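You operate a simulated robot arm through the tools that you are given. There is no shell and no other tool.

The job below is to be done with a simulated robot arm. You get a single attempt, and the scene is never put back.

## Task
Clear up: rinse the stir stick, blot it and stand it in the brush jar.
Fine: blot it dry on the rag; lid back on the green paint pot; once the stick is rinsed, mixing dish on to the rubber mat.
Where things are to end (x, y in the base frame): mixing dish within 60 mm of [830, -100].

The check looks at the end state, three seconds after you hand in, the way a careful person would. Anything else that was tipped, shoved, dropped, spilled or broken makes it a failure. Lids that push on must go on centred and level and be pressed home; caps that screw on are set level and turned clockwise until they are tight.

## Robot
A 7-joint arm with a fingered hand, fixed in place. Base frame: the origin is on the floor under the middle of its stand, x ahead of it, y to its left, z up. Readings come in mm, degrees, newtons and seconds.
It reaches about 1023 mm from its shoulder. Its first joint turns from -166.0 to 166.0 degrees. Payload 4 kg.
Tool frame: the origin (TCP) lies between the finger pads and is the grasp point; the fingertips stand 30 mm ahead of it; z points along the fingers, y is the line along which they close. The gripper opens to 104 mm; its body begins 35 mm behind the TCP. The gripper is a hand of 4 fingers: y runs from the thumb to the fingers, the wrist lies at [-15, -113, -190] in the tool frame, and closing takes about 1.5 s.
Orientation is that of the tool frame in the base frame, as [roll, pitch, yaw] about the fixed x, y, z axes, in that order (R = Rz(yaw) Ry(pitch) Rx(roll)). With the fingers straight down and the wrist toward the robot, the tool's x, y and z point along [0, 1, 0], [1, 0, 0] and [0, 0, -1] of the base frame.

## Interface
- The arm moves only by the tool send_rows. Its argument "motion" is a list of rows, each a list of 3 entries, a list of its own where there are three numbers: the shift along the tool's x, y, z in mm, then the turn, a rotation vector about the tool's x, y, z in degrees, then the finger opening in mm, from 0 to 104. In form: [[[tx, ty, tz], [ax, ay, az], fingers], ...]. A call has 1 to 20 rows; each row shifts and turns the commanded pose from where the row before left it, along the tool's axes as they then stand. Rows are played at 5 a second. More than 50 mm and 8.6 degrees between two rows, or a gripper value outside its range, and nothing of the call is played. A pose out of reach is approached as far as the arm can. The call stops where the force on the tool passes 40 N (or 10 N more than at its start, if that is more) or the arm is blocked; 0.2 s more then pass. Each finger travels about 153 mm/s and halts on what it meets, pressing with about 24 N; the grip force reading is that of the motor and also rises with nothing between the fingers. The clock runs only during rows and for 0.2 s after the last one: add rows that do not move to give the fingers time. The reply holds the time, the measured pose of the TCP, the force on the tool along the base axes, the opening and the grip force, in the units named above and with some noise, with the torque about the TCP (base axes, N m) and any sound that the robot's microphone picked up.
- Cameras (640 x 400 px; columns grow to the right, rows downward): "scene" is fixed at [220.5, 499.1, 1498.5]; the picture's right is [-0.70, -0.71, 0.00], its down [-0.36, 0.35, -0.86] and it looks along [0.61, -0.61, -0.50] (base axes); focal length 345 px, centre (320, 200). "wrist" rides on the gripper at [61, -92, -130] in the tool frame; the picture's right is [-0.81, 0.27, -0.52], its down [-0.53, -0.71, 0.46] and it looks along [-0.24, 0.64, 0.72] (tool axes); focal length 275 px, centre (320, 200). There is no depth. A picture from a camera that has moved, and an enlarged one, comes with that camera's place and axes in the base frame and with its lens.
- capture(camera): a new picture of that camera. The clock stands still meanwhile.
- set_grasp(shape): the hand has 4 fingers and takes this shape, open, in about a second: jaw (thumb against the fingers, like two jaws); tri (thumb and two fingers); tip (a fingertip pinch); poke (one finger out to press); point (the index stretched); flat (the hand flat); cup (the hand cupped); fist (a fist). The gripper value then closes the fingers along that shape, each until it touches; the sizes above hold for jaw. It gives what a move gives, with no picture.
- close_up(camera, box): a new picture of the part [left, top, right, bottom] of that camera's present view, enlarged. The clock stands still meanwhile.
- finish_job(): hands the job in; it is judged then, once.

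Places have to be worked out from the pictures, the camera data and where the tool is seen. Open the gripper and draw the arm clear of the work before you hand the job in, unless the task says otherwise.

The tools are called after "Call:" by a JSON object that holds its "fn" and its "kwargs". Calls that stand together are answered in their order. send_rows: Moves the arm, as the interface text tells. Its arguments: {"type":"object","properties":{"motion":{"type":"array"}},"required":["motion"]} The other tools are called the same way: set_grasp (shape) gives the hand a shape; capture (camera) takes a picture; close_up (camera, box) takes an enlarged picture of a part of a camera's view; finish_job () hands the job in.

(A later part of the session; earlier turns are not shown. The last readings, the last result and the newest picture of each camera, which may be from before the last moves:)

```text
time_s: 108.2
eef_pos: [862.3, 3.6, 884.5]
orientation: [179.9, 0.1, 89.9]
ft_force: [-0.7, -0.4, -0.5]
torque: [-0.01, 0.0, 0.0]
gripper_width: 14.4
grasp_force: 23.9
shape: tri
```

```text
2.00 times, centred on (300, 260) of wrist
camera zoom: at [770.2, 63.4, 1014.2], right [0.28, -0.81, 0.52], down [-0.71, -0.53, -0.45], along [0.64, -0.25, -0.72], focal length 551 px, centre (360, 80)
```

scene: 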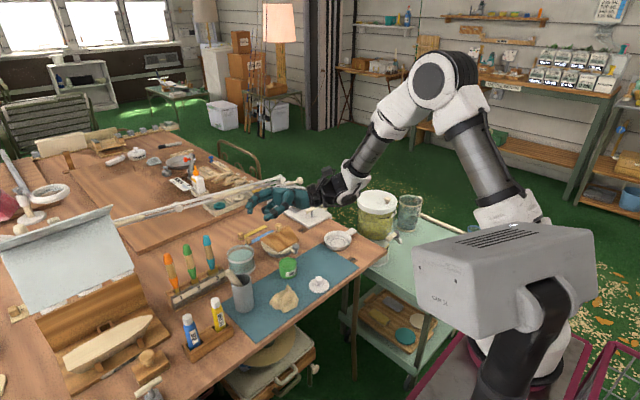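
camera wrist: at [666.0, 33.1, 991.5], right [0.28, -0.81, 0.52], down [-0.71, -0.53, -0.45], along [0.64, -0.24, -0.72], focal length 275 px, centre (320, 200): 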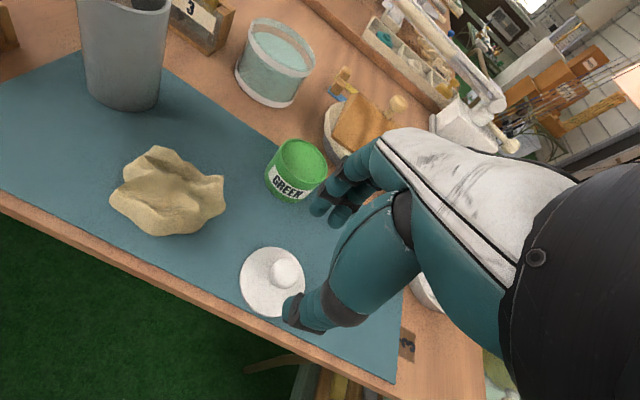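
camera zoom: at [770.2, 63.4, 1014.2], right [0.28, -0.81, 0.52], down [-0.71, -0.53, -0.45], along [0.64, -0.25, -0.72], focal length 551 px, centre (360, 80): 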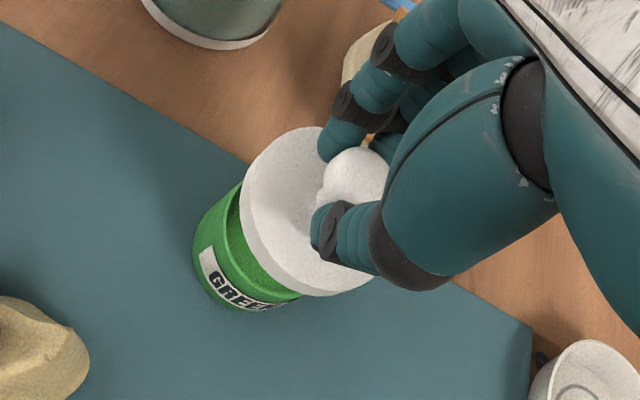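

Laterally the lid lines up with the pot in the scene view. I lower 20 mm to cut parallax and measure again in both views.

Call:
{"fn": "send_rows", "kwargs": {"motion": [[[0, 0, 10], [0, 0, 0], 6], [[0, 0, 10], [0, 0, 0], 6], [[0, 0, 0], [0, 0, 0], 6]]}}

Call:
{"fn": "close_up", "kwargs": {"camera": "scene", "box": [265, 230, 315, 285]}}

Call:
{"fn": "close_up", "kwargs": {"camera": "wrist", "box": [240, 200, 360, 320]}}

```text
time_s: 109.0
eef_pos: [861.3, 3.6, 863.8]
orientation: [180.0, 0.1, 90.1]
ft_force: [0.7, 0.2, -0.5]
torque: [0.01, -0.02, 0.0]
gripper_width: 14.4
grasp_force: 24.3
shape: tri
```

```text
7.27 times, centred on (290, 258) of scene
camera zoom: at [220.5, 499.1, 1498.5], right [-0.7, -0.71, 0.0], down [-0.36, 0.35, -0.86], along [0.61, -0.61, -0.5], focal length 2511 px, centre (538, -218)
```

zoom: 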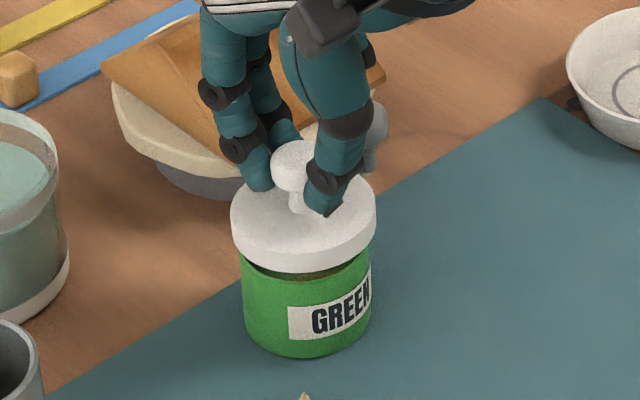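

```text
3.33 times, centred on (300, 260) of wrist
camera zoom: at [770.0, 63.3, 994.0], right [0.28, -0.81, 0.52], down [-0.71, -0.53, -0.45], along [0.64, -0.24, -0.72], focal length 918 px, centre (387, 0)
```

zoom: 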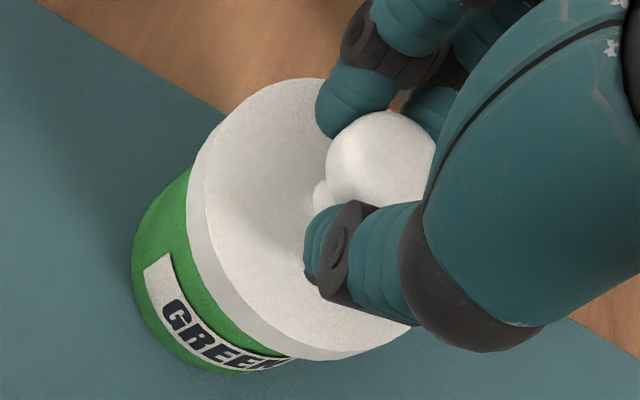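

In the scene view the lid is laterally centred on the pot, but the wrist view suggests the pot lies about 5 mm further forward-right. I shift (+4, -3.5), lower 8 mm and look again.

Call:
{"fn": "send_rows", "kwargs": {"motion": [[[-3.5, 4, 0], [0, 0, 0], 6], [[0, 0, 4], [0, 0, 0], 6], [[0, 0, 4], [0, 0, 0], 6], [[0, 0, 0], [0, 0, 0], 6]]}}

Call:
{"fn": "close_up", "kwargs": {"camera": "scene", "box": [265, 235, 315, 285]}}

Call:
{"fn": "close_up", "kwargs": {"camera": "wrist", "box": [240, 200, 360, 320]}}

```text
time_s: 110.0
eef_pos: [865.9, -0.6, 856.2]
orientation: [180.0, 0.1, 90.0]
ft_force: [0.2, 0.0, 0.0]
torque: [-0.01, 0.04, 0.01]
gripper_width: 14.3
grasp_force: 23.5
shape: tri
```

```text
8.00 times, centred on (290, 260) of scene
camera zoom: at [220.5, 499.1, 1498.5], right [-0.7, -0.71, 0.0], down [-0.36, 0.35, -0.86], along [0.61, -0.61, -0.5], focal length 2762 px, centre (560, -280)
```

zoom: 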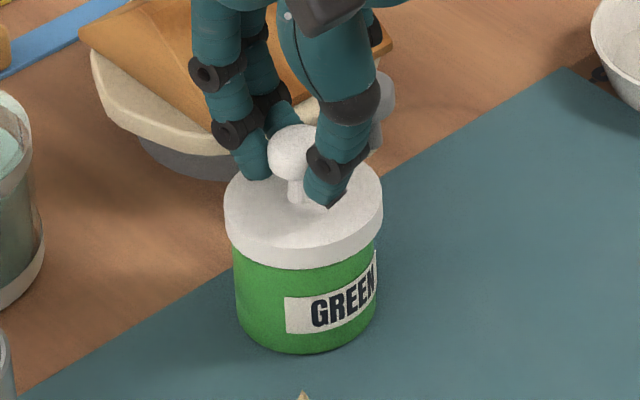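

```text
3.33 times, centred on (300, 260) of wrist
camera zoom: at [773.4, 60.2, 985.6], right [0.28, -0.81, 0.52], down [-0.71, -0.53, -0.45], along [0.64, -0.24, -0.72], focal length 918 px, centre (387, 0)
```

zoom: 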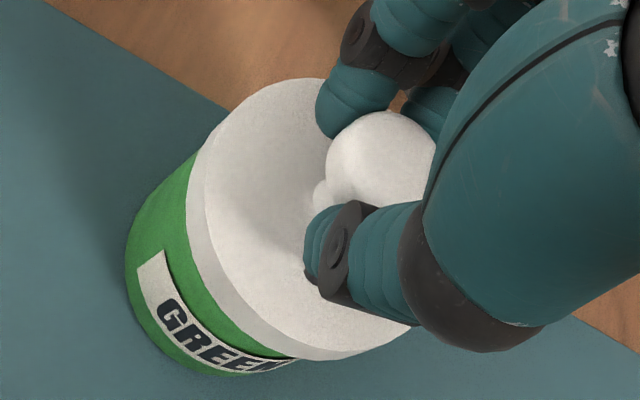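

The lid now looks centred over the pot in both views, to within about 2 mm. I lower in 2 mm steps and watch the force for first contact.

Call:
{"fn": "send_rows", "kwargs": {"motion": [[[0, 0, 2], [0, 0, 0], 6], [[0, 0, 2], [0, 0, 0], 6], [[0, 0, 0], [0, 0, 0], 6]]}}

Call:
{"fn": "send_rows", "kwargs": {"motion": [[[0, 0, 2], [0, 0, 0], 6], [[0, 0, 1], [0, 0, 0], 6], [[0, 0, 0], [0, 0, 0], 6]]}}

Call:
{"fn": "close_up", "kwargs": {"camera": "scene", "box": [265, 235, 315, 285]}}

Call:
{"fn": "close_up", "kwargs": {"camera": "wrist", "box": [240, 200, 360, 320]}}

```text
time_s: 110.8
eef_pos: [865.7, -0.6, 851.4]
orientation: [180.0, 0.2, 90.0]
ft_force: [0.1, -0.2, -0.5]
torque: [0.0, 0.01, -0.04]
gripper_width: 14.4
grasp_force: 23.8
shape: tri
```

```text
time_s: 111.6
eef_pos: [866.5, -1.3, 849.0]
orientation: [-180.0, 0.1, 90.0]
ft_force: [0.6, 0.1, -0.2]
torque: [0.03, -0.04, 0.03]
gripper_width: 14.3
grasp_force: 24.0
shape: tri
```

```text
8.00 times, centred on (290, 260) of scene
camera zoom: at [220.5, 499.1, 1498.5], right [-0.7, -0.71, 0.0], down [-0.36, 0.35, -0.86], along [0.61, -0.61, -0.5], focal length 2762 px, centre (560, -280)
```

zoom: 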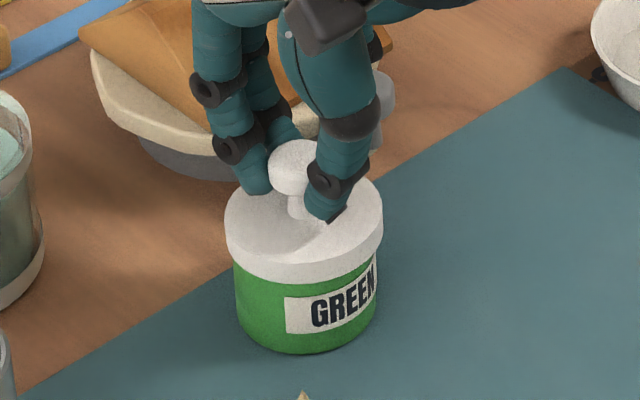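

```text
3.33 times, centred on (300, 260) of wrist
camera zoom: at [773.4, 60.3, 978.4], right [0.28, -0.81, 0.52], down [-0.71, -0.53, -0.45], along [0.64, -0.24, -0.72], focal length 918 px, centre (387, 0)
```

zoom: 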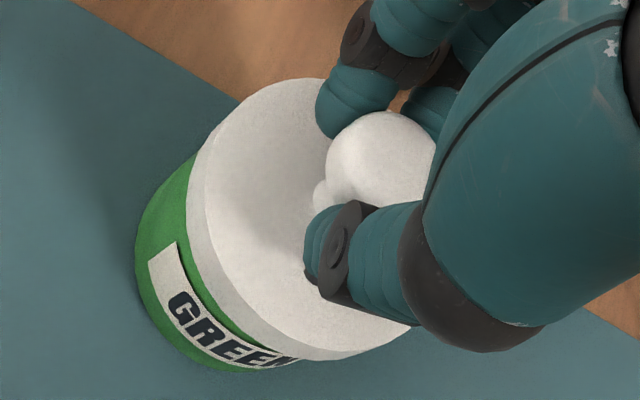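

No contact yet; the skirt's lower edge is about level with the rim. I continue down 2 mm at a time.

Call:
{"fn": "send_rows", "kwargs": {"motion": [[[0, 0, 1], [0, 0, 0], 6], [[0, 0, 1], [0, 0, 0], 6], [[0, 0, 0], [0, 0, 0], 6]]}}

Call:
{"fn": "send_rows", "kwargs": {"motion": [[[0, 0, 1], [0, 0, 0], 6], [[0, 0, 1], [0, 0, 0], 6], [[0, 0, 0], [0, 0, 0], 6]]}}

Call:
{"fn": "send_rows", "kwargs": {"motion": [[[0, 0, 1], [0, 0, 0], 6], [[0, 0, 1], [0, 0, 0], 6], [[0, 0, 0], [0, 0, 0], 6]]}}

```text
time_s: 112.4
eef_pos: [863.6, 0.2, 847.0]
orientation: [179.8, 0.0, 90.1]
ft_force: [-4.9, 6.0, 12.5]
torque: [0.09, 0.1, 0.0]
gripper_width: 14.8
grasp_force: 23.4
shape: tri
heard: snap
```

```text
time_s: 113.2
eef_pos: [864.2, -0.3, 846.4]
orientation: [179.8, 0.2, 90.0]
ft_force: [-5.8, 10.7, 27.0]
torque: [0.28, 0.11, 0.07]
gripper_width: 16.1
grasp_force: 23.8
shape: tri
```

```text
time_s: 114.0
eef_pos: [863.8, -1.6, 842.8]
orientation: [-179.8, 0.2, 90.0]
ft_force: [-3.0, 5.3, 5.4]
torque: [0.22, 0.13, 0.02]
gripper_width: 15.5
grasp_force: 24.8
shape: tri
```

A snap was heard at z = 847, and the following rows only slid the fingers on the knob. I stop and look at how the lid sits.

Call:
{"fn": "close_up", "kwargs": {"camera": "scene", "box": [265, 235, 315, 285]}}

Call:
{"fn": "close_up", "kwargs": {"camera": "wrist", "box": [240, 200, 360, 320]}}

```text
8.00 times, centred on (290, 260) of scene
camera zoom: at [220.5, 499.1, 1498.5], right [-0.7, -0.71, 0.0], down [-0.36, 0.35, -0.86], along [0.61, -0.61, -0.5], focal length 2762 px, centre (560, -280)
```

zoom: 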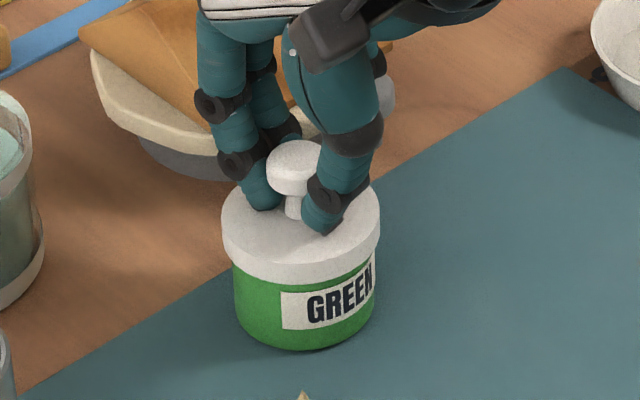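

```text
3.33 times, centred on (300, 260) of wrist
camera zoom: at [772.9, 59.5, 971.4], right [0.28, -0.81, 0.52], down [-0.71, -0.53, -0.45], along [0.64, -0.25, -0.73], focal length 918 px, centre (387, 0)
```

zoom: 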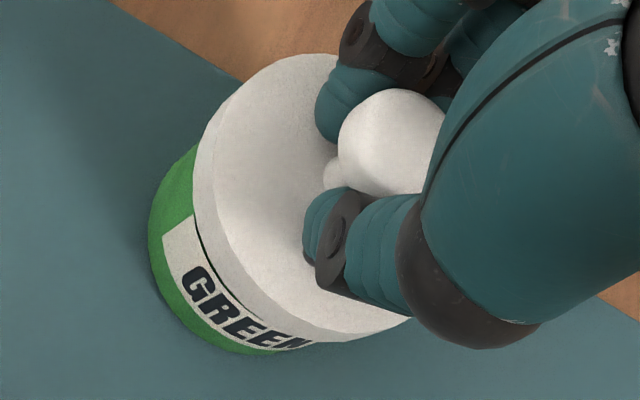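

The lid sits level and centred on the pot after the snap. I release the knob and raise the hand clear to inspect it.

Call:
{"fn": "send_rows", "kwargs": {"motion": [[[0, 0, -1], [0, 0, 0], 14], [[0, 0, 0], [0, 0, 0], 24], [[0, 0, 0], [0, 0, 0], 40], [[0, 0, 0], [0, 0, 0], 50], [[0, 0, 0], [0, 0, 0], 50], [[0, 0, -15], [0, 0, 0], 50], [[0, 0, -25], [0, 0, 0], 50], [[0, 0, -35], [0, 0, 0], 50], [[0, 0, -35], [0, 0, 0], 50]]}}

Call:
{"fn": "close_up", "kwargs": {"camera": "scene", "box": [265, 235, 315, 285]}}

Call:
{"fn": "capture", "kwargs": {"camera": "wrist"}}

```text
time_s: 116.0
eef_pos: [864.5, 0.2, 953.6]
orientation: [-179.9, 0.2, 90.1]
ft_force: [-0.2, 0.0, -0.3]
torque: [0.01, -0.01, 0.03]
gripper_width: 49.4
grasp_force: 0.0
shape: tri
heard: snap
```

```text
8.00 times, centred on (290, 260) of scene
camera zoom: at [220.5, 499.1, 1498.5], right [-0.7, -0.71, 0.0], down [-0.36, 0.35, -0.86], along [0.61, -0.61, -0.5], focal length 2762 px, centre (560, -280)
```

zoom: 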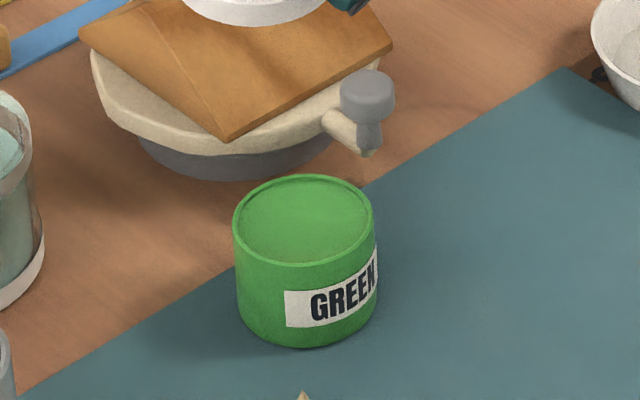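

```text
taken
camera wrist: at [773.5, 60.4, 1084.0], right [0.28, -0.81, 0.52], down [-0.71, -0.53, -0.45], along [0.64, -0.24, -0.72], focal length 275 px, centre (320, 200)
```

wrist: 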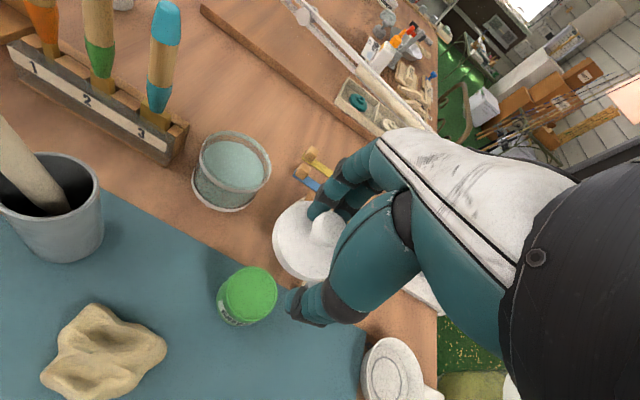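

The lid came up with the hand: it popped off again and seems hooked in the fingers. I look closely before doing anything.

Call:
{"fn": "close_up", "kwargs": {"camera": "scene", "box": [250, 170, 350, 260]}}

Call:
{"fn": "close_up", "kwargs": {"camera": "wrist", "box": [240, 160, 400, 340]}}

```text
4.44 times, centred on (300, 215) of scene
camera zoom: at [220.5, 499.1, 1498.5], right [-0.7, -0.71, 0.0], down [-0.36, 0.35, -0.86], along [0.61, -0.61, -0.5], focal length 1535 px, centre (409, 133)
```

zoom: 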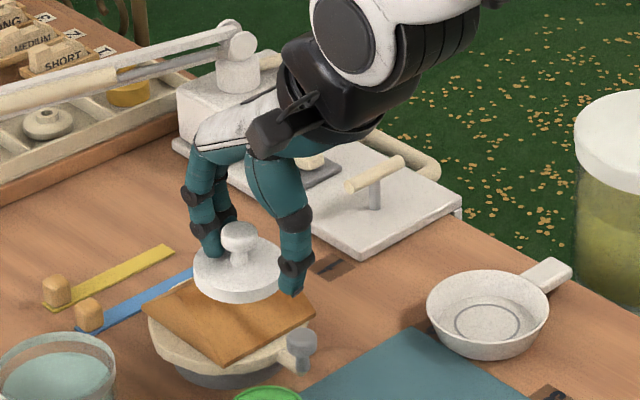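

```text
2.22 times, centred on (320, 250) of wrist
camera zoom: at [773.5, 60.4, 1084.0], right [0.28, -0.81, 0.52], down [-0.71, -0.53, -0.45], along [0.64, -0.24, -0.72], focal length 612 px, centre (320, 89)
```

zoom: 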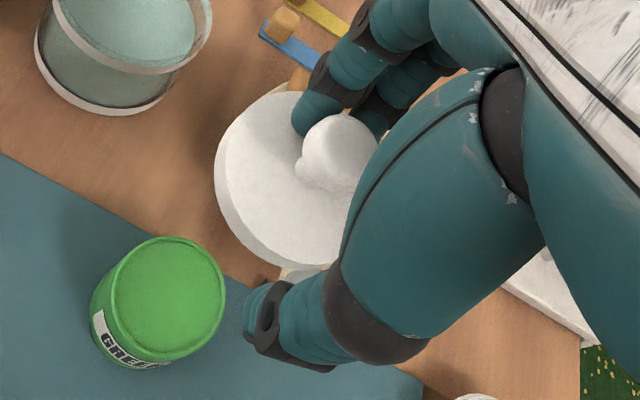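

The lid's neck is hooked between index and middle fingertips, its centre about 18 mm ahead of the TCP, hanging level. I carry it gently to a free spot on the mat, around (785, -50), to set it down and regrip better.

Call:
{"fn": "send_rows", "kwargs": {"motion": [[[-10, -19.5, 0], [0, 0, 0], 50], [[-10, -19.5, 0], [0, 0, 0], 50], [[-10, -19.5, 0], [0, 0, 0], 50], [[-10, -19.5, 0], [0, 0, 0], 50], [[-10, -19.5, 0], [0, 0, 0], 50], [[0, 0, 20], [0, 0, 0], 50], [[0, 0, 25], [0, 0, 0], 50], [[0, 0, 25], [0, 0, 0], 50], [[0, 0, 25], [0, 0, 0], 50], [[0, 0, 15], [0, 0, 0], 50], [[0, 0, 0], [0, 0, 0], 50]]}}

Call:
{"fn": "close_up", "kwargs": {"camera": "scene", "box": [270, 210, 370, 300]}}

Call:
{"fn": "close_up", "kwargs": {"camera": "wrist", "box": [240, 160, 400, 340]}}

```text
time_s: 118.4
eef_pos: [767.5, -50.0, 842.6]
orientation: [-180.0, 0.1, 89.9]
ft_force: [-0.1, 0.0, 0.0]
torque: [-0.03, 0.01, -0.01]
gripper_width: 49.9
grasp_force: 0.0
shape: tri
```

```text
4.44 times, centred on (320, 255) of scene
camera zoom: at [220.5, 499.1, 1498.5], right [-0.7, -0.71, 0.0], down [-0.36, 0.35, -0.86], along [0.61, -0.61, -0.5], focal length 1535 px, centre (320, -44)
```

zoom: 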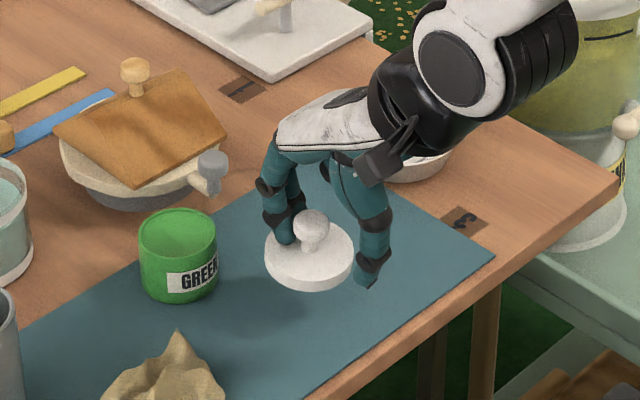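

```text
2.22 times, centred on (320, 250) of wrist
camera zoom: at [676.3, 10.3, 973.7], right [0.28, -0.81, 0.52], down [-0.71, -0.53, -0.45], along [0.64, -0.24, -0.72], focal length 612 px, centre (320, 89)
```

zoom: 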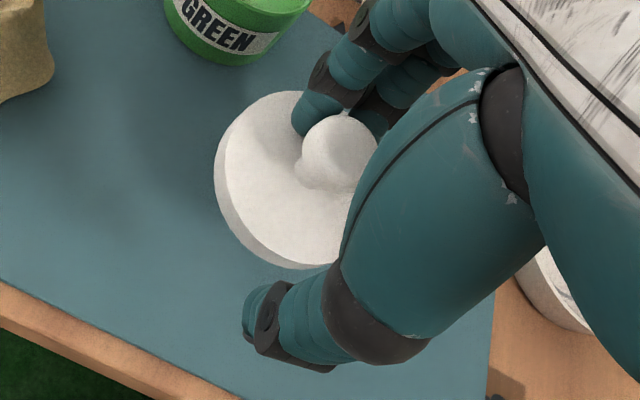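

The lid still hangs level on the two fingertips. I lower it toward the mat, the last part in small steps.

Call:
{"fn": "send_rows", "kwargs": {"motion": [[[0, 0, 12], [0, 0, 0], 50], [[0, 0, 10], [0, 0, 0], 50], [[0, 0, 5], [0, 0, 0], 50], [[0, 0, 3], [0, 0, 0], 50], [[0, 0, 0], [0, 0, 0], 50]]}}

Call:
{"fn": "send_rows", "kwargs": {"motion": [[[0, 0, 2], [0, 0, 0], 50], [[0, 0, 2], [0, 0, 0], 50], [[0, 0, 0], [0, 0, 0], 50]]}}

Call:
{"fn": "close_up", "kwargs": {"camera": "scene", "box": [280, 230, 360, 300]}}

```text
time_s: 119.6
eef_pos: [768.4, -51.0, 814.0]
orientation: [-179.9, 0.1, 90.0]
ft_force: [-0.2, 0.1, 0.0]
torque: [0.03, 0.0, 0.0]
gripper_width: 49.9
grasp_force: 0.0
shape: tri
```

```text
time_s: 120.4
eef_pos: [768.6, -50.6, 810.3]
orientation: [179.9, 0.1, 90.0]
ft_force: [-0.9, 0.5, -0.6]
torque: [0.01, 0.0, 0.0]
gripper_width: 49.8
grasp_force: 0.1
shape: tri
```

```text
5.71 times, centred on (320, 265) of scene
camera zoom: at [220.5, 499.1, 1498.5], right [-0.7, -0.71, 0.0], down [-0.36, 0.35, -0.86], along [0.61, -0.61, -0.5], focal length 1973 px, centre (320, -171)
```

zoom: 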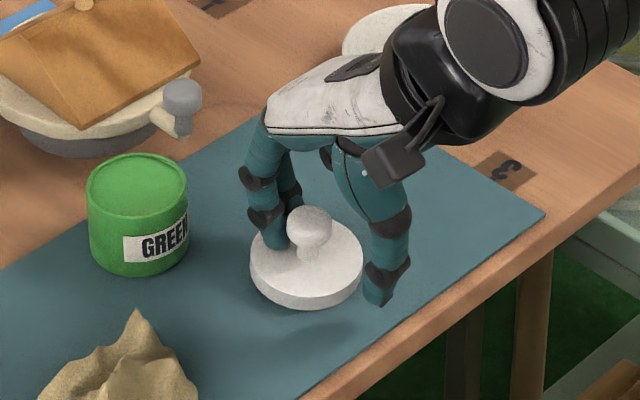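

A shadow shows that the lid is still a few mm above the mat. I continue in 2 mm steps.

Call:
{"fn": "send_rows", "kwargs": {"motion": [[[0, 0, 2], [0, 0, 0], 50], [[0, 0, 2], [0, 0, 0], 50], [[0, 0, 0], [0, 0, 0], 50]]}}

Call:
{"fn": "send_rows", "kwargs": {"motion": [[[0, 0, 2], [0, 0, 0], 50], [[0, 0, 2], [0, 0, 0], 50], [[0, 0, 0], [0, 0, 0], 50]]}}

Call:
{"fn": "close_up", "kwargs": {"camera": "scene", "box": [280, 230, 360, 300]}}

```text
time_s: 121.2
eef_pos: [767.2, -51.0, 805.3]
orientation: [180.0, 0.0, 90.1]
ft_force: [-0.3, 0.9, -0.1]
torque: [-0.02, 0.03, 0.0]
gripper_width: 49.6
grasp_force: 0.2
shape: tri
```

```text
time_s: 122.0
eef_pos: [768.2, -51.1, 801.2]
orientation: [179.9, 0.1, 90.0]
ft_force: [-0.7, -0.9, 0.4]
torque: [0.02, 0.0, -0.03]
gripper_width: 49.6
grasp_force: 0.1
shape: tri
```

```text
5.71 times, centred on (320, 265) of scene
camera zoom: at [220.5, 499.1, 1498.5], right [-0.7, -0.71, 0.0], down [-0.36, 0.35, -0.86], along [0.61, -0.61, -0.5], focal length 1973 px, centre (320, -171)
```

zoom: 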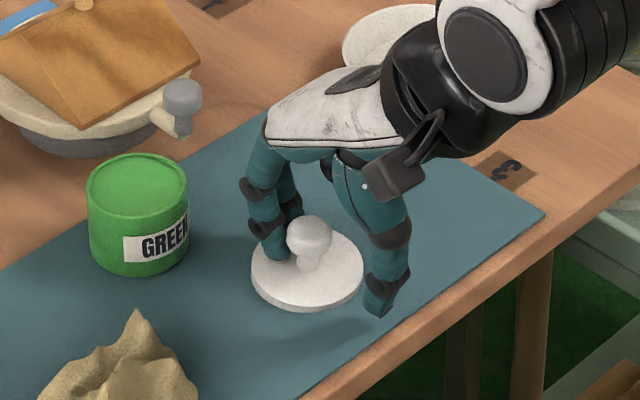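

The lid seems about down. I lower 2–3 mm more to unload the fingertips and check.

Call:
{"fn": "send_rows", "kwargs": {"motion": [[[0, 0, 2], [0, 0, 0], 50], [[0, 0, 1], [0, 0, 0], 50], [[0, 0, 0], [0, 0, 0], 50]]}}

Call:
{"fn": "close_up", "kwargs": {"camera": "scene", "box": [290, 245, 340, 290]}}

Call:
{"fn": "close_up", "kwargs": {"camera": "wrist", "box": [240, 160, 400, 340]}}

```text
time_s: 122.8
eef_pos: [767.0, -51.7, 798.6]
orientation: [-180.0, 0.0, 90.1]
ft_force: [0.5, 0.4, 0.6]
torque: [0.02, -0.04, 0.0]
gripper_width: 49.7
grasp_force: 0.0
shape: tri
```

```text
8.89 times, centred on (315, 268) of scene
camera zoom: at [220.5, 499.1, 1498.5], right [-0.7, -0.71, 0.0], down [-0.36, 0.35, -0.86], along [0.61, -0.61, -0.5], focal length 3069 px, centre (364, -400)
```

zoom: 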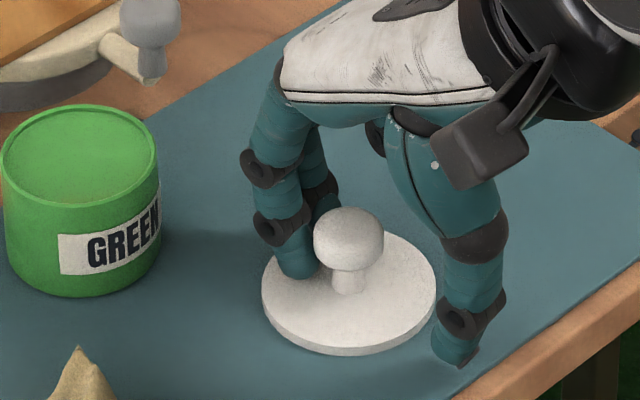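

```text
2.22 times, centred on (320, 250) of wrist
camera zoom: at [676.0, 9.8, 928.8], right [0.28, -0.81, 0.52], down [-0.71, -0.53, -0.45], along [0.64, -0.24, -0.72], focal length 612 px, centre (320, 89)
```

zoom: 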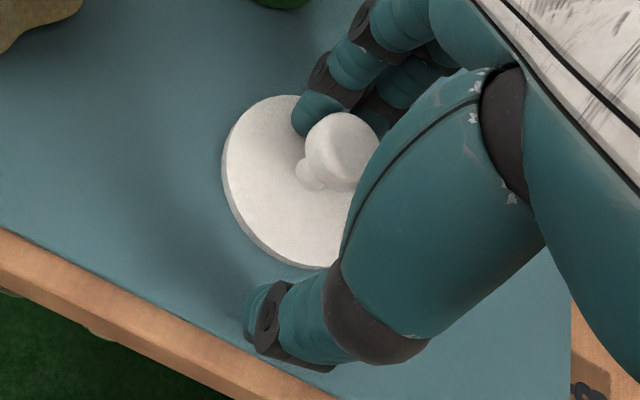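

The lid rests on the mat. I move the hand forward 14 mm so that the two fingers leave the knob's neck, and see whether the lid stays.

Call:
{"fn": "send_rows", "kwargs": {"motion": [[[0, 3, 0], [0, 0, 0], 56], [[0, 5, 0], [0, 0, 0], 60], [[0, 6, 0], [0, 0, 0], 60], [[0, 0, 0], [0, 0, 0], 60]]}}

Call:
{"fn": "close_up", "kwargs": {"camera": "scene", "box": [290, 245, 340, 290]}}

Call:
{"fn": "close_up", "kwargs": {"camera": "wrist", "box": [240, 160, 400, 340]}}

```text
time_s: 123.8
eef_pos: [782.0, -50.6, 798.7]
orientation: [-180.0, 0.1, 90.0]
ft_force: [0.3, 0.4, 0.3]
torque: [0.03, 0.04, 0.02]
gripper_width: 59.7
grasp_force: 0.1
shape: tri
```

```text
8.89 times, centred on (315, 268) of scene
camera zoom: at [220.5, 499.1, 1498.5], right [-0.7, -0.71, 0.0], down [-0.36, 0.35, -0.86], along [0.61, -0.61, -0.5], focal length 3069 px, centre (364, -400)
```

zoom: 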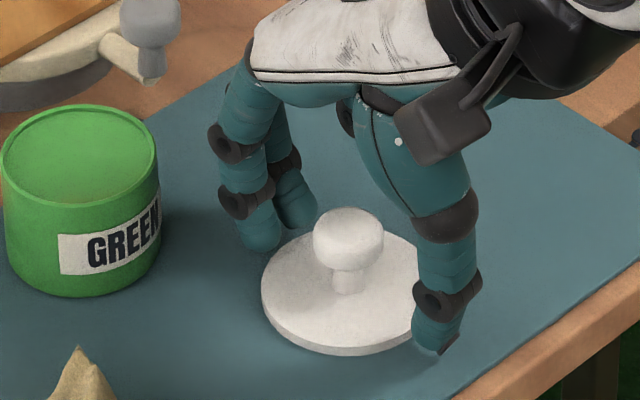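

```text
2.22 times, centred on (320, 250) of wrist
camera zoom: at [690.2, 9.9, 928.9], right [0.28, -0.81, 0.52], down [-0.71, -0.53, -0.45], along [0.64, -0.24, -0.72], focal length 612 px, centre (320, 89)
```

zoom: 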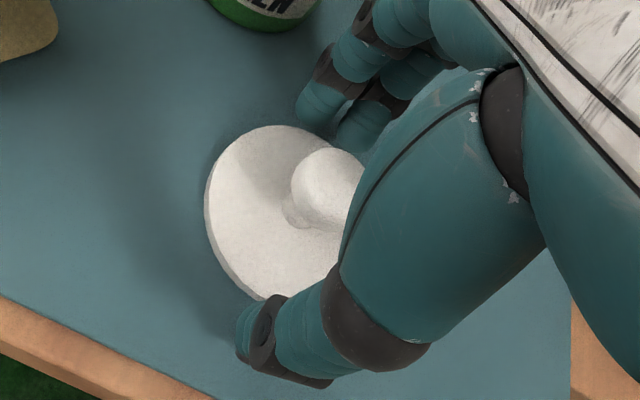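

The lid is free again, its knob at about (785.5, -51.5) with the cap's centre near z = 790. I centre on it, rise to grip the cap near its equator rather than the neck, and close.

Call:
{"fn": "send_rows", "kwargs": {"motion": [[[-1, 3.5, -7], [0, 0, 0], 60], [[0, 0, -7], [0, 0, 0], 60], [[0, 0, 0], [0, 0, 0], 50], [[0, 0, 0], [0, 0, 0], 40], [[0, 0, 0], [0, 0, 0], 30], [[0, 0, 0], [0, 0, 0], 22], [[0, 0, 0], [0, 0, 0], 14], [[0, 0, 0], [0, 0, 0], 8], [[0, 0, 0], [0, 0, 0], 8]]}}

Call:
{"fn": "close_up", "kwargs": {"camera": "scene", "box": [290, 245, 340, 290]}}

Call:
{"fn": "close_up", "kwargs": {"camera": "wrist", "box": [240, 160, 400, 340]}}

```text
time_s: 125.8
eef_pos: [784.3, -52.8, 811.9]
orientation: [-179.9, 0.1, 90.0]
ft_force: [-0.9, -0.6, 1.2]
torque: [0.02, -0.01, 0.02]
gripper_width: 14.5
grasp_force: 23.6
shape: tri
```

```text
8.89 times, centred on (315, 268) of scene
camera zoom: at [220.5, 499.1, 1498.5], right [-0.7, -0.71, 0.0], down [-0.36, 0.35, -0.86], along [0.61, -0.61, -0.5], focal length 3069 px, centre (364, -400)
```

zoom: 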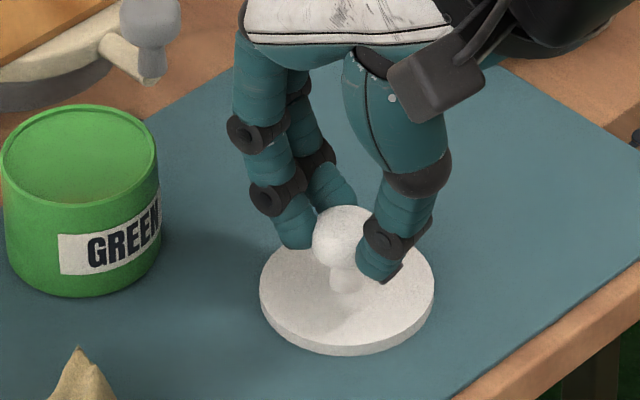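

```text
2.22 times, centred on (320, 250) of wrist
camera zoom: at [693.3, 9.4, 942.5], right [0.28, -0.81, 0.52], down [-0.71, -0.53, -0.45], along [0.64, -0.24, -0.72], focal length 612 px, centre (320, 89)
```

zoom: 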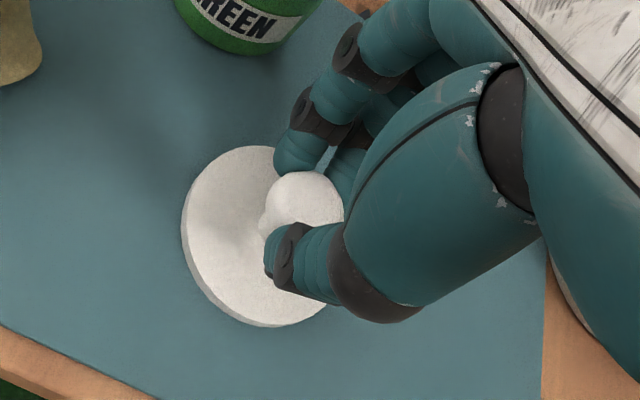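

The grip is higher this time. Before lifting, I test the release here: I open the fingers and see whether the lid stays put or sticks to them.

Call:
{"fn": "send_rows", "kwargs": {"motion": [[[0, 0, 0], [0, 0, 0], 30], [[0, 0, 0], [0, 0, 0], 50], [[0, 0, 0], [0, 0, 0], 50], [[0, 0, 0], [0, 0, 0], 50]]}}

Call:
{"fn": "close_up", "kwargs": {"camera": "scene", "box": [290, 245, 340, 290]}}

```text
time_s: 126.8
eef_pos: [784.4, -52.5, 812.6]
orientation: [180.0, 0.2, 89.9]
ft_force: [0.0, -0.4, -0.6]
torque: [-0.01, -0.01, -0.01]
gripper_width: 49.6
grasp_force: 0.0
shape: tri
```

```text
8.89 times, centred on (315, 268) of scene
camera zoom: at [220.5, 499.1, 1498.5], right [-0.7, -0.71, 0.0], down [-0.36, 0.35, -0.86], along [0.61, -0.61, -0.5], focal length 3069 px, centre (364, -400)
```

zoom: 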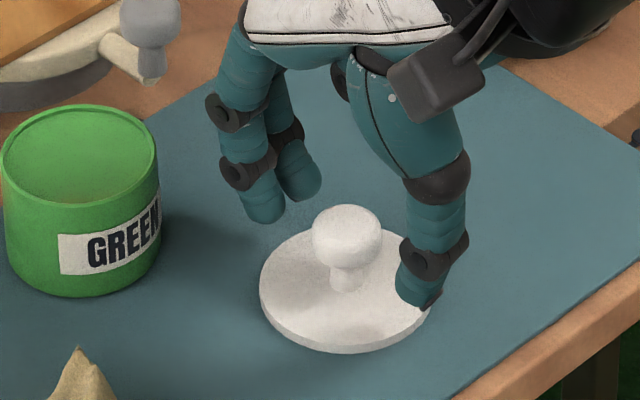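

It releases cleanly at this grip height. I close again on the cap, lift and check that it hangs level.

Call:
{"fn": "send_rows", "kwargs": {"motion": [[[0, 1, 0], [0, 0, 0], 30], [[0, 0, 0], [0, 0, 0], 20], [[0, 0, 0], [0, 0, 0], 12], [[0, 0, 0], [0, 0, 0], 8], [[0, 0, 0], [0, 0, 0], 8], [[0, 0, 0], [0, 0, 0], 8], [[0, 0, -5], [0, 0, 0], 8], [[0, 0, -10], [0, 0, 0], 8], [[0, 0, -20], [0, 0, 0], 8], [[0, 0, -20], [0, 0, 0], 8], [[0, 0, -20], [0, 0, 0], 8], [[0, 0, 0], [0, 0, 0], 8]]}}

Call:
{"fn": "close_up", "kwargs": {"camera": "scene", "box": [270, 220, 350, 290]}}

Call:
{"fn": "close_up", "kwargs": {"camera": "wrist", "box": [240, 160, 400, 340]}}

```text
time_s: 129.4
eef_pos: [786.1, -51.4, 886.5]
orientation: [180.0, 0.1, 90.0]
ft_force: [-0.3, -0.4, 0.0]
torque: [0.01, -0.03, 0.0]
gripper_width: 15.0
grasp_force: 24.0
shape: tri
```

```text
5.71 times, centred on (310, 255) of scene
camera zoom: at [220.5, 499.1, 1498.5], right [-0.7, -0.71, 0.0], down [-0.36, 0.35, -0.86], along [0.61, -0.61, -0.5], focal length 1973 px, centre (377, -114)
```

zoom: 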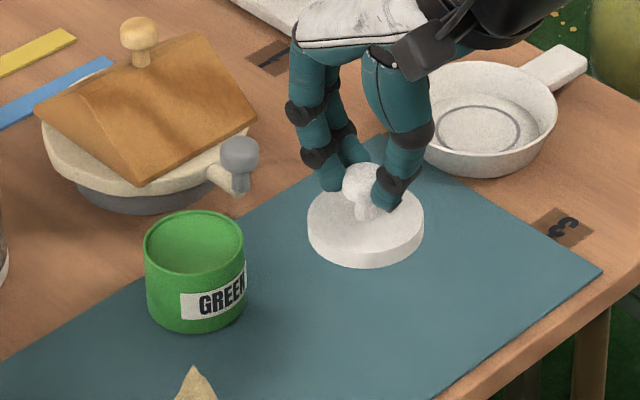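

```text
2.22 times, centred on (320, 250) of wrist
camera zoom: at [694.4, 9.0, 1016.9], right [0.28, -0.81, 0.52], down [-0.71, -0.53, -0.45], along [0.64, -0.25, -0.72], focal length 612 px, centre (320, 89)
```

zoom: 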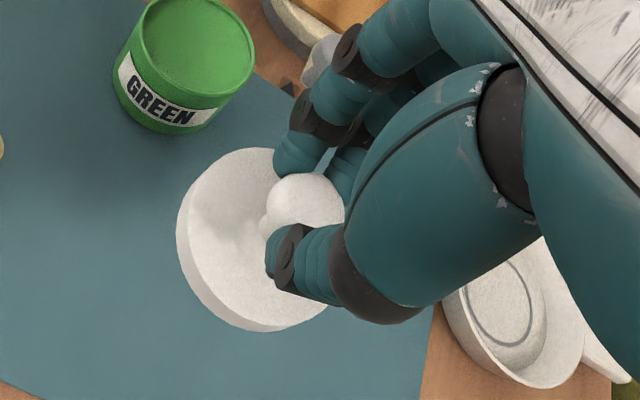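

The lid hangs level. The pot had been nudged about 5 mm, so I carry the lid to (868.5, -3) above it and measure the alignment anew.

Call:
{"fn": "send_rows", "kwargs": {"motion": [[[16.1, 27.5, 0], [0, 0, 0], 8], [[16.1, 27.5, 0], [0, 0, 0], 8], [[16.1, 27.5, 0], [0, 0, 0], 8], [[0, 0, 7], [0, 0, 0], 8], [[0, 0, 7], [0, 0, 0], 8], [[0, 0, 0], [0, 0, 0], 8]]}}

Call:
{"fn": "close_up", "kwargs": {"camera": "scene", "box": [265, 235, 315, 285]}}

Call:
{"fn": "close_up", "kwargs": {"camera": "wrist", "box": [240, 200, 360, 320]}}

```text
time_s: 130.8
eef_pos: [869.6, -2.8, 873.5]
orientation: [-179.9, 0.1, 90.0]
ft_force: [-0.2, 0.2, -0.1]
torque: [0.01, 0.02, -0.03]
gripper_width: 14.9
grasp_force: 23.8
shape: tri
```

```text
8.00 times, centred on (290, 260) of scene
camera zoom: at [220.5, 499.1, 1498.5], right [-0.7, -0.71, 0.0], down [-0.36, 0.35, -0.86], along [0.61, -0.61, -0.5], focal length 2762 px, centre (560, -280)
```

zoom: 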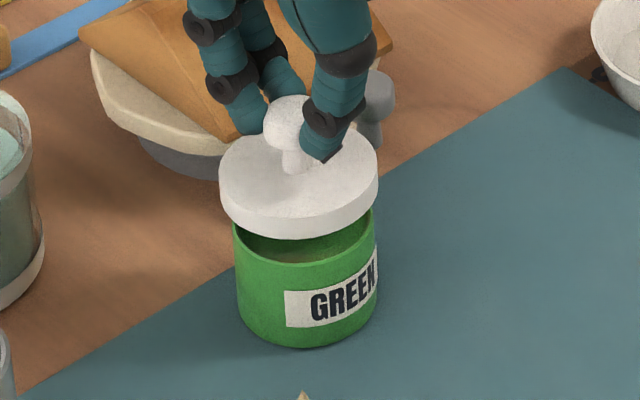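

```text
3.33 times, centred on (300, 260) of wrist
camera zoom: at [777.3, 57.9, 1003.4], right [0.28, -0.81, 0.52], down [-0.71, -0.53, -0.45], along [0.64, -0.24, -0.72], focal length 918 px, centre (387, 0)
```

zoom: 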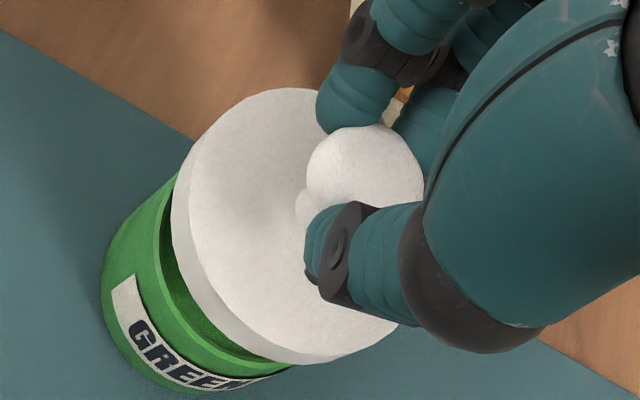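

Measured again: the lid should go about 2 mm back and slightly right. I shift to about (867, -3.4), lower 12 mm and check once more.

Call:
{"fn": "send_rows", "kwargs": {"motion": [[[-0.6, -2.6, 0], [0, 0, 0], 8], [[0, 0, 6], [0, 0, 0], 8], [[0, 0, 6], [0, 0, 0], 8], [[0, 0, 0], [0, 0, 0], 8]]}}

Call:
{"fn": "close_up", "kwargs": {"camera": "scene", "box": [265, 235, 315, 285]}}

Call:
{"fn": "close_up", "kwargs": {"camera": "wrist", "box": [240, 200, 360, 320]}}

```text
time_s: 131.8
eef_pos: [865.4, -4.1, 861.3]
orientation: [-179.9, 0.1, 89.9]
ft_force: [-0.1, -1.0, 0.1]
torque: [0.01, 0.03, 0.03]
gripper_width: 14.9
grasp_force: 24.2
shape: tri
```

```text
8.00 times, centred on (290, 260) of scene
camera zoom: at [220.5, 499.1, 1498.5], right [-0.7, -0.71, 0.0], down [-0.36, 0.35, -0.86], along [0.61, -0.61, -0.5], focal length 2762 px, centre (560, -280)
```

zoom: 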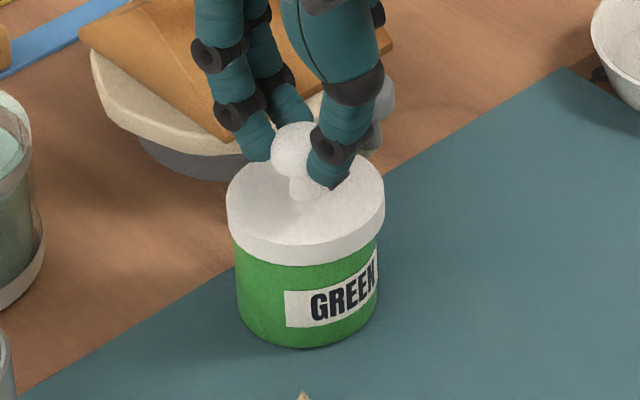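

```text
3.33 times, centred on (300, 260) of wrist
camera zoom: at [774.8, 57.1, 991.6], right [0.28, -0.81, 0.52], down [-0.71, -0.53, -0.45], along [0.64, -0.24, -0.72], focal length 918 px, centre (387, 0)
```

zoom: 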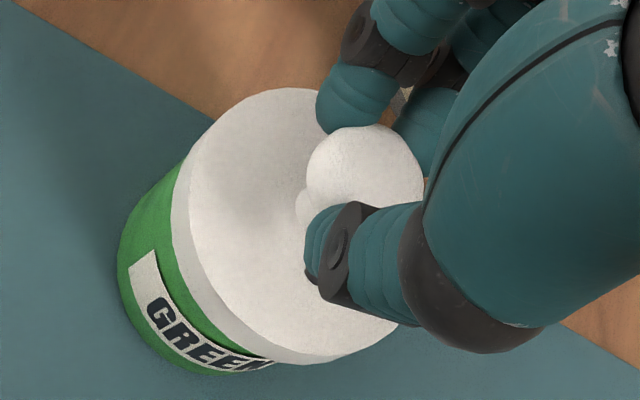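

The lid is now centred to about 1 mm in both views. I lower in 2 mm steps until it snaps.

Call:
{"fn": "send_rows", "kwargs": {"motion": [[[0, 0, 2], [0, 0, 0], 8], [[0, 0, 2], [0, 0, 0], 8], [[0, 0, 0], [0, 0, 0], 8]]}}

Call:
{"fn": "send_rows", "kwargs": {"motion": [[[0, 0, 1], [0, 0, 0], 8], [[0, 0, 1], [0, 0, 0], 8], [[0, 0, 0], [0, 0, 0], 8]]}}

Call:
{"fn": "send_rows", "kwargs": {"motion": [[[0, 0, 1], [0, 0, 0], 8], [[0, 0, 1], [0, 0, 0], 8], [[0, 0, 0], [0, 0, 0], 8]]}}

```text
time_s: 132.6
eef_pos: [866.7, -4.2, 857.5]
orientation: [179.9, 0.1, 90.1]
ft_force: [-0.2, -0.3, 0.5]
torque: [0.03, -0.02, 0.0]
gripper_width: 15.0
grasp_force: 24.1
shape: tri
```

```text
time_s: 133.4
eef_pos: [865.4, -4.6, 855.9]
orientation: [-180.0, 0.1, 89.9]
ft_force: [0.4, 0.1, -0.4]
torque: [0.0, 0.04, 0.02]
gripper_width: 15.2
grasp_force: 24.0
shape: tri
```

```text
time_s: 134.2
eef_pos: [865.0, -3.7, 855.2]
orientation: [179.8, 0.2, 90.2]
ft_force: [-0.7, 3.9, 9.1]
torque: [0.08, -0.04, 0.02]
gripper_width: 15.2
grasp_force: 24.1
shape: tri
heard: snap
```

It snapped on with little side force. I open the fingers without moving and check that the lid stays seated before raising.

Call:
{"fn": "send_rows", "kwargs": {"motion": [[[0, 0, 0], [0, 0, 0], 24], [[0, 0, 0], [0, 0, 0], 40], [[0, 0, 0], [0, 0, 0], 54], [[0, 0, 0], [0, 0, 0], 54], [[0, 0, 0], [0, 0, 0], 54]]}}

Call:
{"fn": "close_up", "kwargs": {"camera": "scene", "box": [265, 235, 315, 285]}}

Call:
{"fn": "close_up", "kwargs": {"camera": "wrist", "box": [240, 200, 360, 320]}}

```text
time_s: 135.4
eef_pos: [865.8, -4.1, 852.9]
orientation: [-180.0, 0.1, 90.0]
ft_force: [0.1, 0.0, 0.5]
torque: [-0.03, -0.03, -0.02]
gripper_width: 53.8
grasp_force: 0.1
shape: tri
```

```text
8.00 times, centred on (290, 260) of scene
camera zoom: at [220.5, 499.1, 1498.5], right [-0.7, -0.71, 0.0], down [-0.36, 0.35, -0.86], along [0.61, -0.61, -0.5], focal length 2762 px, centre (560, -280)
```

zoom: 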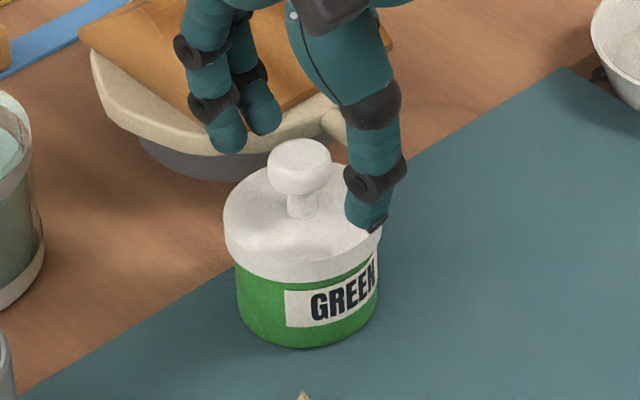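

```text
3.33 times, centred on (300, 260) of wrist
camera zoom: at [774.4, 57.1, 983.7], right [0.28, -0.81, 0.52], down [-0.71, -0.53, -0.45], along [0.64, -0.24, -0.72], focal length 918 px, centre (387, 0)
```

zoom: 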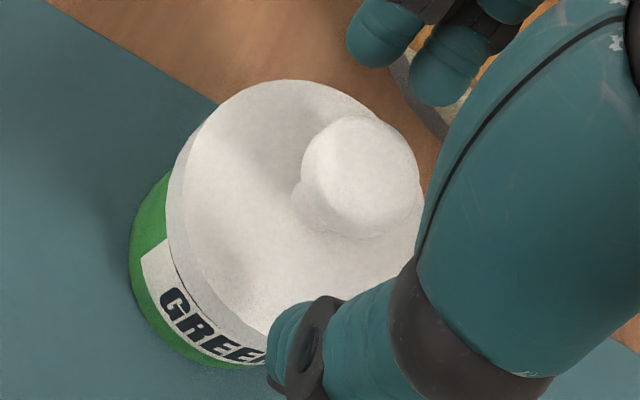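

The lid stays seated. I zoom in to judge centring and level.

Call:
{"fn": "close_up", "kwargs": {"camera": "scene", "box": [275, 240, 303, 282]}}

Call:
{"fn": "close_up", "kwargs": {"camera": "wrist", "box": [255, 210, 345, 320]}}

```text
9.52 times, centred on (289, 261) of scene
camera zoom: at [220.5, 499.1, 1498.5], right [-0.7, -0.71, 0.0], down [-0.36, 0.35, -0.86], along [0.61, -0.61, -0.5], focal length 3288 px, centre (615, -381)
```

zoom: 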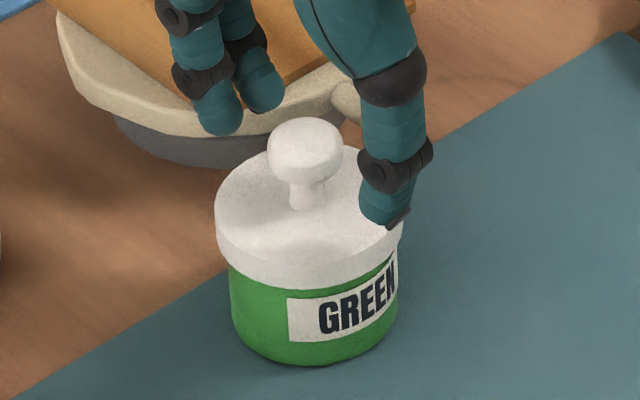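

```text
3.64 times, centred on (300, 265) of wrist
camera zoom: at [774.4, 57.1, 983.7], right [0.28, -0.81, 0.52], down [-0.71, -0.53, -0.45], along [0.64, -0.24, -0.72], focal length 1001 px, centre (393, -36)
```

zoom: 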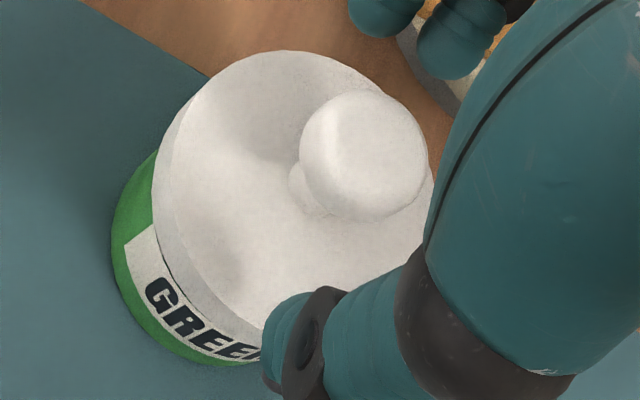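

The lid is level and centred to about 1 mm. To make sure it is pressed home I raise the open hand, close the three fingertips into a small tripod above the knob, and will press straight down with it.

Call:
{"fn": "send_rows", "kwargs": {"motion": [[[0, 0, -10], [0, 0, 0], 54], [[0, 0, -15], [0, 0, 0], 54], [[0, 0, -20], [0, 0, 0], 54], [[0, 0, 0], [0, 0, 0], 30], [[1.8, 1, 0], [0, 0, 0], 10], [[0, 0, 0], [0, 0, 0], 6], [[0, 0, 0], [0, 0, 0], 6], [[0, 0, 0], [0, 0, 0], 6]]}}

Call:
{"fn": "close_up", "kwargs": {"camera": "scene", "box": [260, 220, 320, 285]}}

Call:
{"fn": "close_up", "kwargs": {"camera": "wrist", "box": [220, 180, 360, 320]}}

```text
time_s: 137.2
eef_pos: [867.6, -2.0, 896.8]
orientation: [-180.0, 0.2, 90.0]
ft_force: [-0.5, 0.4, 0.5]
torque: [0.01, 0.01, -0.01]
gripper_width: 6.5
grasp_force: 0.0
shape: tri
```

```text
6.15 times, centred on (290, 252) of scene
camera zoom: at [220.5, 499.1, 1498.5], right [-0.7, -0.71, 0.0], down [-0.36, 0.35, -0.86], along [0.61, -0.61, -0.5], focal length 2125 px, centre (505, -123)
```

zoom: 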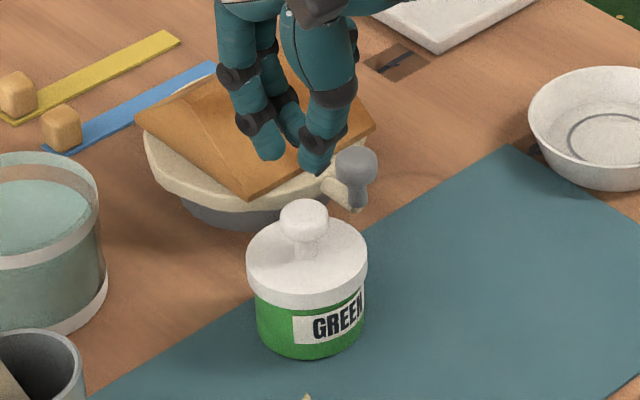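

```text
2.86 times, centred on (290, 250) of wrist
camera zoom: at [775.6, 59.0, 1028.4], right [0.28, -0.81, 0.52], down [-0.71, -0.53, -0.45], along [0.64, -0.24, -0.72], focal length 786 px, centre (406, 57)
```

zoom: 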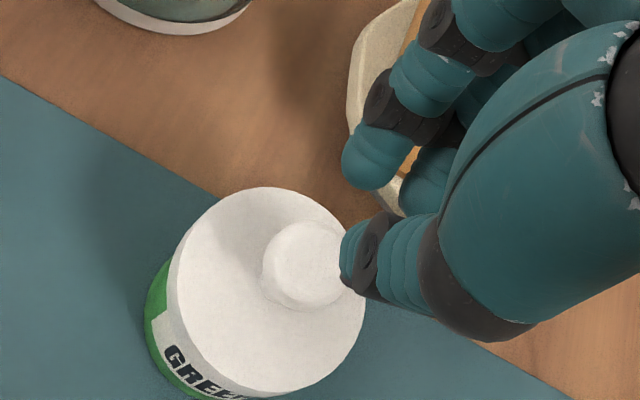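

The lid stays on as the hand leaves. The closed fingertips are over the knob; I come down and press in small steps, watching the force.

Call:
{"fn": "send_rows", "kwargs": {"motion": [[[0, 0, 10], [0, 0, 0], 6], [[0, 0, 6], [0, 0, 0], 6], [[0, 0, 0], [0, 0, 0], 6]]}}

Call:
{"fn": "send_rows", "kwargs": {"motion": [[[0, 0, 2], [0, 0, 0], 6], [[0, 0, 2], [0, 0, 0], 6], [[0, 0, 0], [0, 0, 0], 6]]}}

Call:
{"fn": "send_rows", "kwargs": {"motion": [[[0, 0, 2], [0, 0, 0], 6], [[0, 0, 2], [0, 0, 0], 6], [[0, 0, 0], [0, 0, 0], 6]]}}

```text
time_s: 138.0
eef_pos: [867.1, -1.6, 883.1]
orientation: [180.0, 0.2, 90.1]
ft_force: [0.8, -0.8, 0.3]
torque: [0.01, 0.01, -0.02]
gripper_width: 6.1
grasp_force: 0.0
shape: tri
```

```text
time_s: 138.8
eef_pos: [867.1, -4.1, 878.4]
orientation: [179.9, 0.1, 90.0]
ft_force: [-0.2, -0.4, -0.2]
torque: [-0.03, -0.01, -0.03]
gripper_width: 6.4
grasp_force: 0.0
shape: tri
```

```text
time_s: 139.6
eef_pos: [867.3, -2.3, 875.1]
orientation: [-180.0, 0.1, 90.0]
ft_force: [-0.1, 0.8, 0.1]
torque: [0.0, 0.04, 0.0]
gripper_width: 6.4
grasp_force: 0.1
shape: tri
```

Not in contact yet at 875. I continue in 2 mm steps.

Call:
{"fn": "send_rows", "kwargs": {"motion": [[[0, 0, 2], [0, 0, 0], 6], [[0, 0, 1], [0, 0, 0], 6], [[0, 0, 0], [0, 0, 0], 6]]}}

Call:
{"fn": "send_rows", "kwargs": {"motion": [[[0, 0, 1], [0, 0, 0], 6], [[0, 0, 1], [0, 0, 0], 6], [[0, 0, 0], [0, 0, 0], 6]]}}

Call:
{"fn": "send_rows", "kwargs": {"motion": [[[0, 0, 1], [0, 0, 0], 6], [[0, 0, 1], [0, 0, 0], 6], [[0, 0, 0], [0, 0, 0], 6]]}}

```text
time_s: 140.4
eef_pos: [867.0, -1.6, 871.6]
orientation: [179.9, 0.1, 89.9]
ft_force: [-0.8, 0.0, 0.7]
torque: [0.04, 0.0, -0.04]
gripper_width: 6.5
grasp_force: 0.0
shape: tri
```

```text
time_s: 141.2
eef_pos: [867.6, -3.4, 870.5]
orientation: [-179.9, 0.1, 89.9]
ft_force: [-0.8, -1.5, 0.2]
torque: [0.02, 0.01, 0.01]
gripper_width: 6.1
grasp_force: 0.1
shape: tri
```

```text
time_s: 142.0
eef_pos: [868.3, -1.8, 868.1]
orientation: [179.9, 0.1, 90.0]
ft_force: [-0.1, 0.0, -0.2]
torque: [-0.01, 0.0, 0.0]
gripper_width: 6.4
grasp_force: 0.0
shape: tri
```

Still free at 868. I look to see where the fingertips are relative to the knob.

Call:
{"fn": "close_up", "kwargs": {"camera": "scene", "box": [265, 235, 315, 285]}}

Call:
{"fn": "close_up", "kwargs": {"camera": "wrist", "box": [240, 190, 360, 310]}}

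```text
8.00 times, centred on (290, 260) of scene
camera zoom: at [220.5, 499.1, 1498.5], right [-0.7, -0.71, 0.0], down [-0.36, 0.35, -0.86], along [0.61, -0.61, -0.5], focal length 2762 px, centre (560, -280)
```

zoom: 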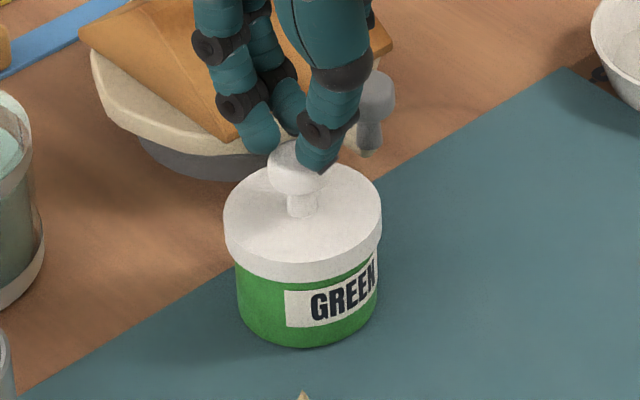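

```text
3.33 times, centred on (300, 250) of wrist
camera zoom: at [775.5, 58.7, 997.7], right [0.28, -0.81, 0.52], down [-0.71, -0.53, -0.45], along [0.64, -0.24, -0.72], focal length 918 px, centre (387, 33)
```

zoom: 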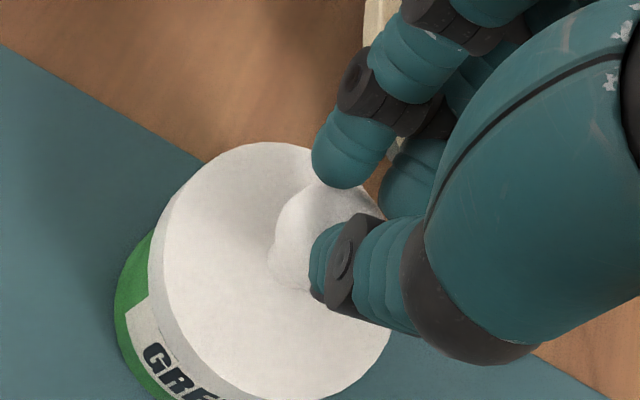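

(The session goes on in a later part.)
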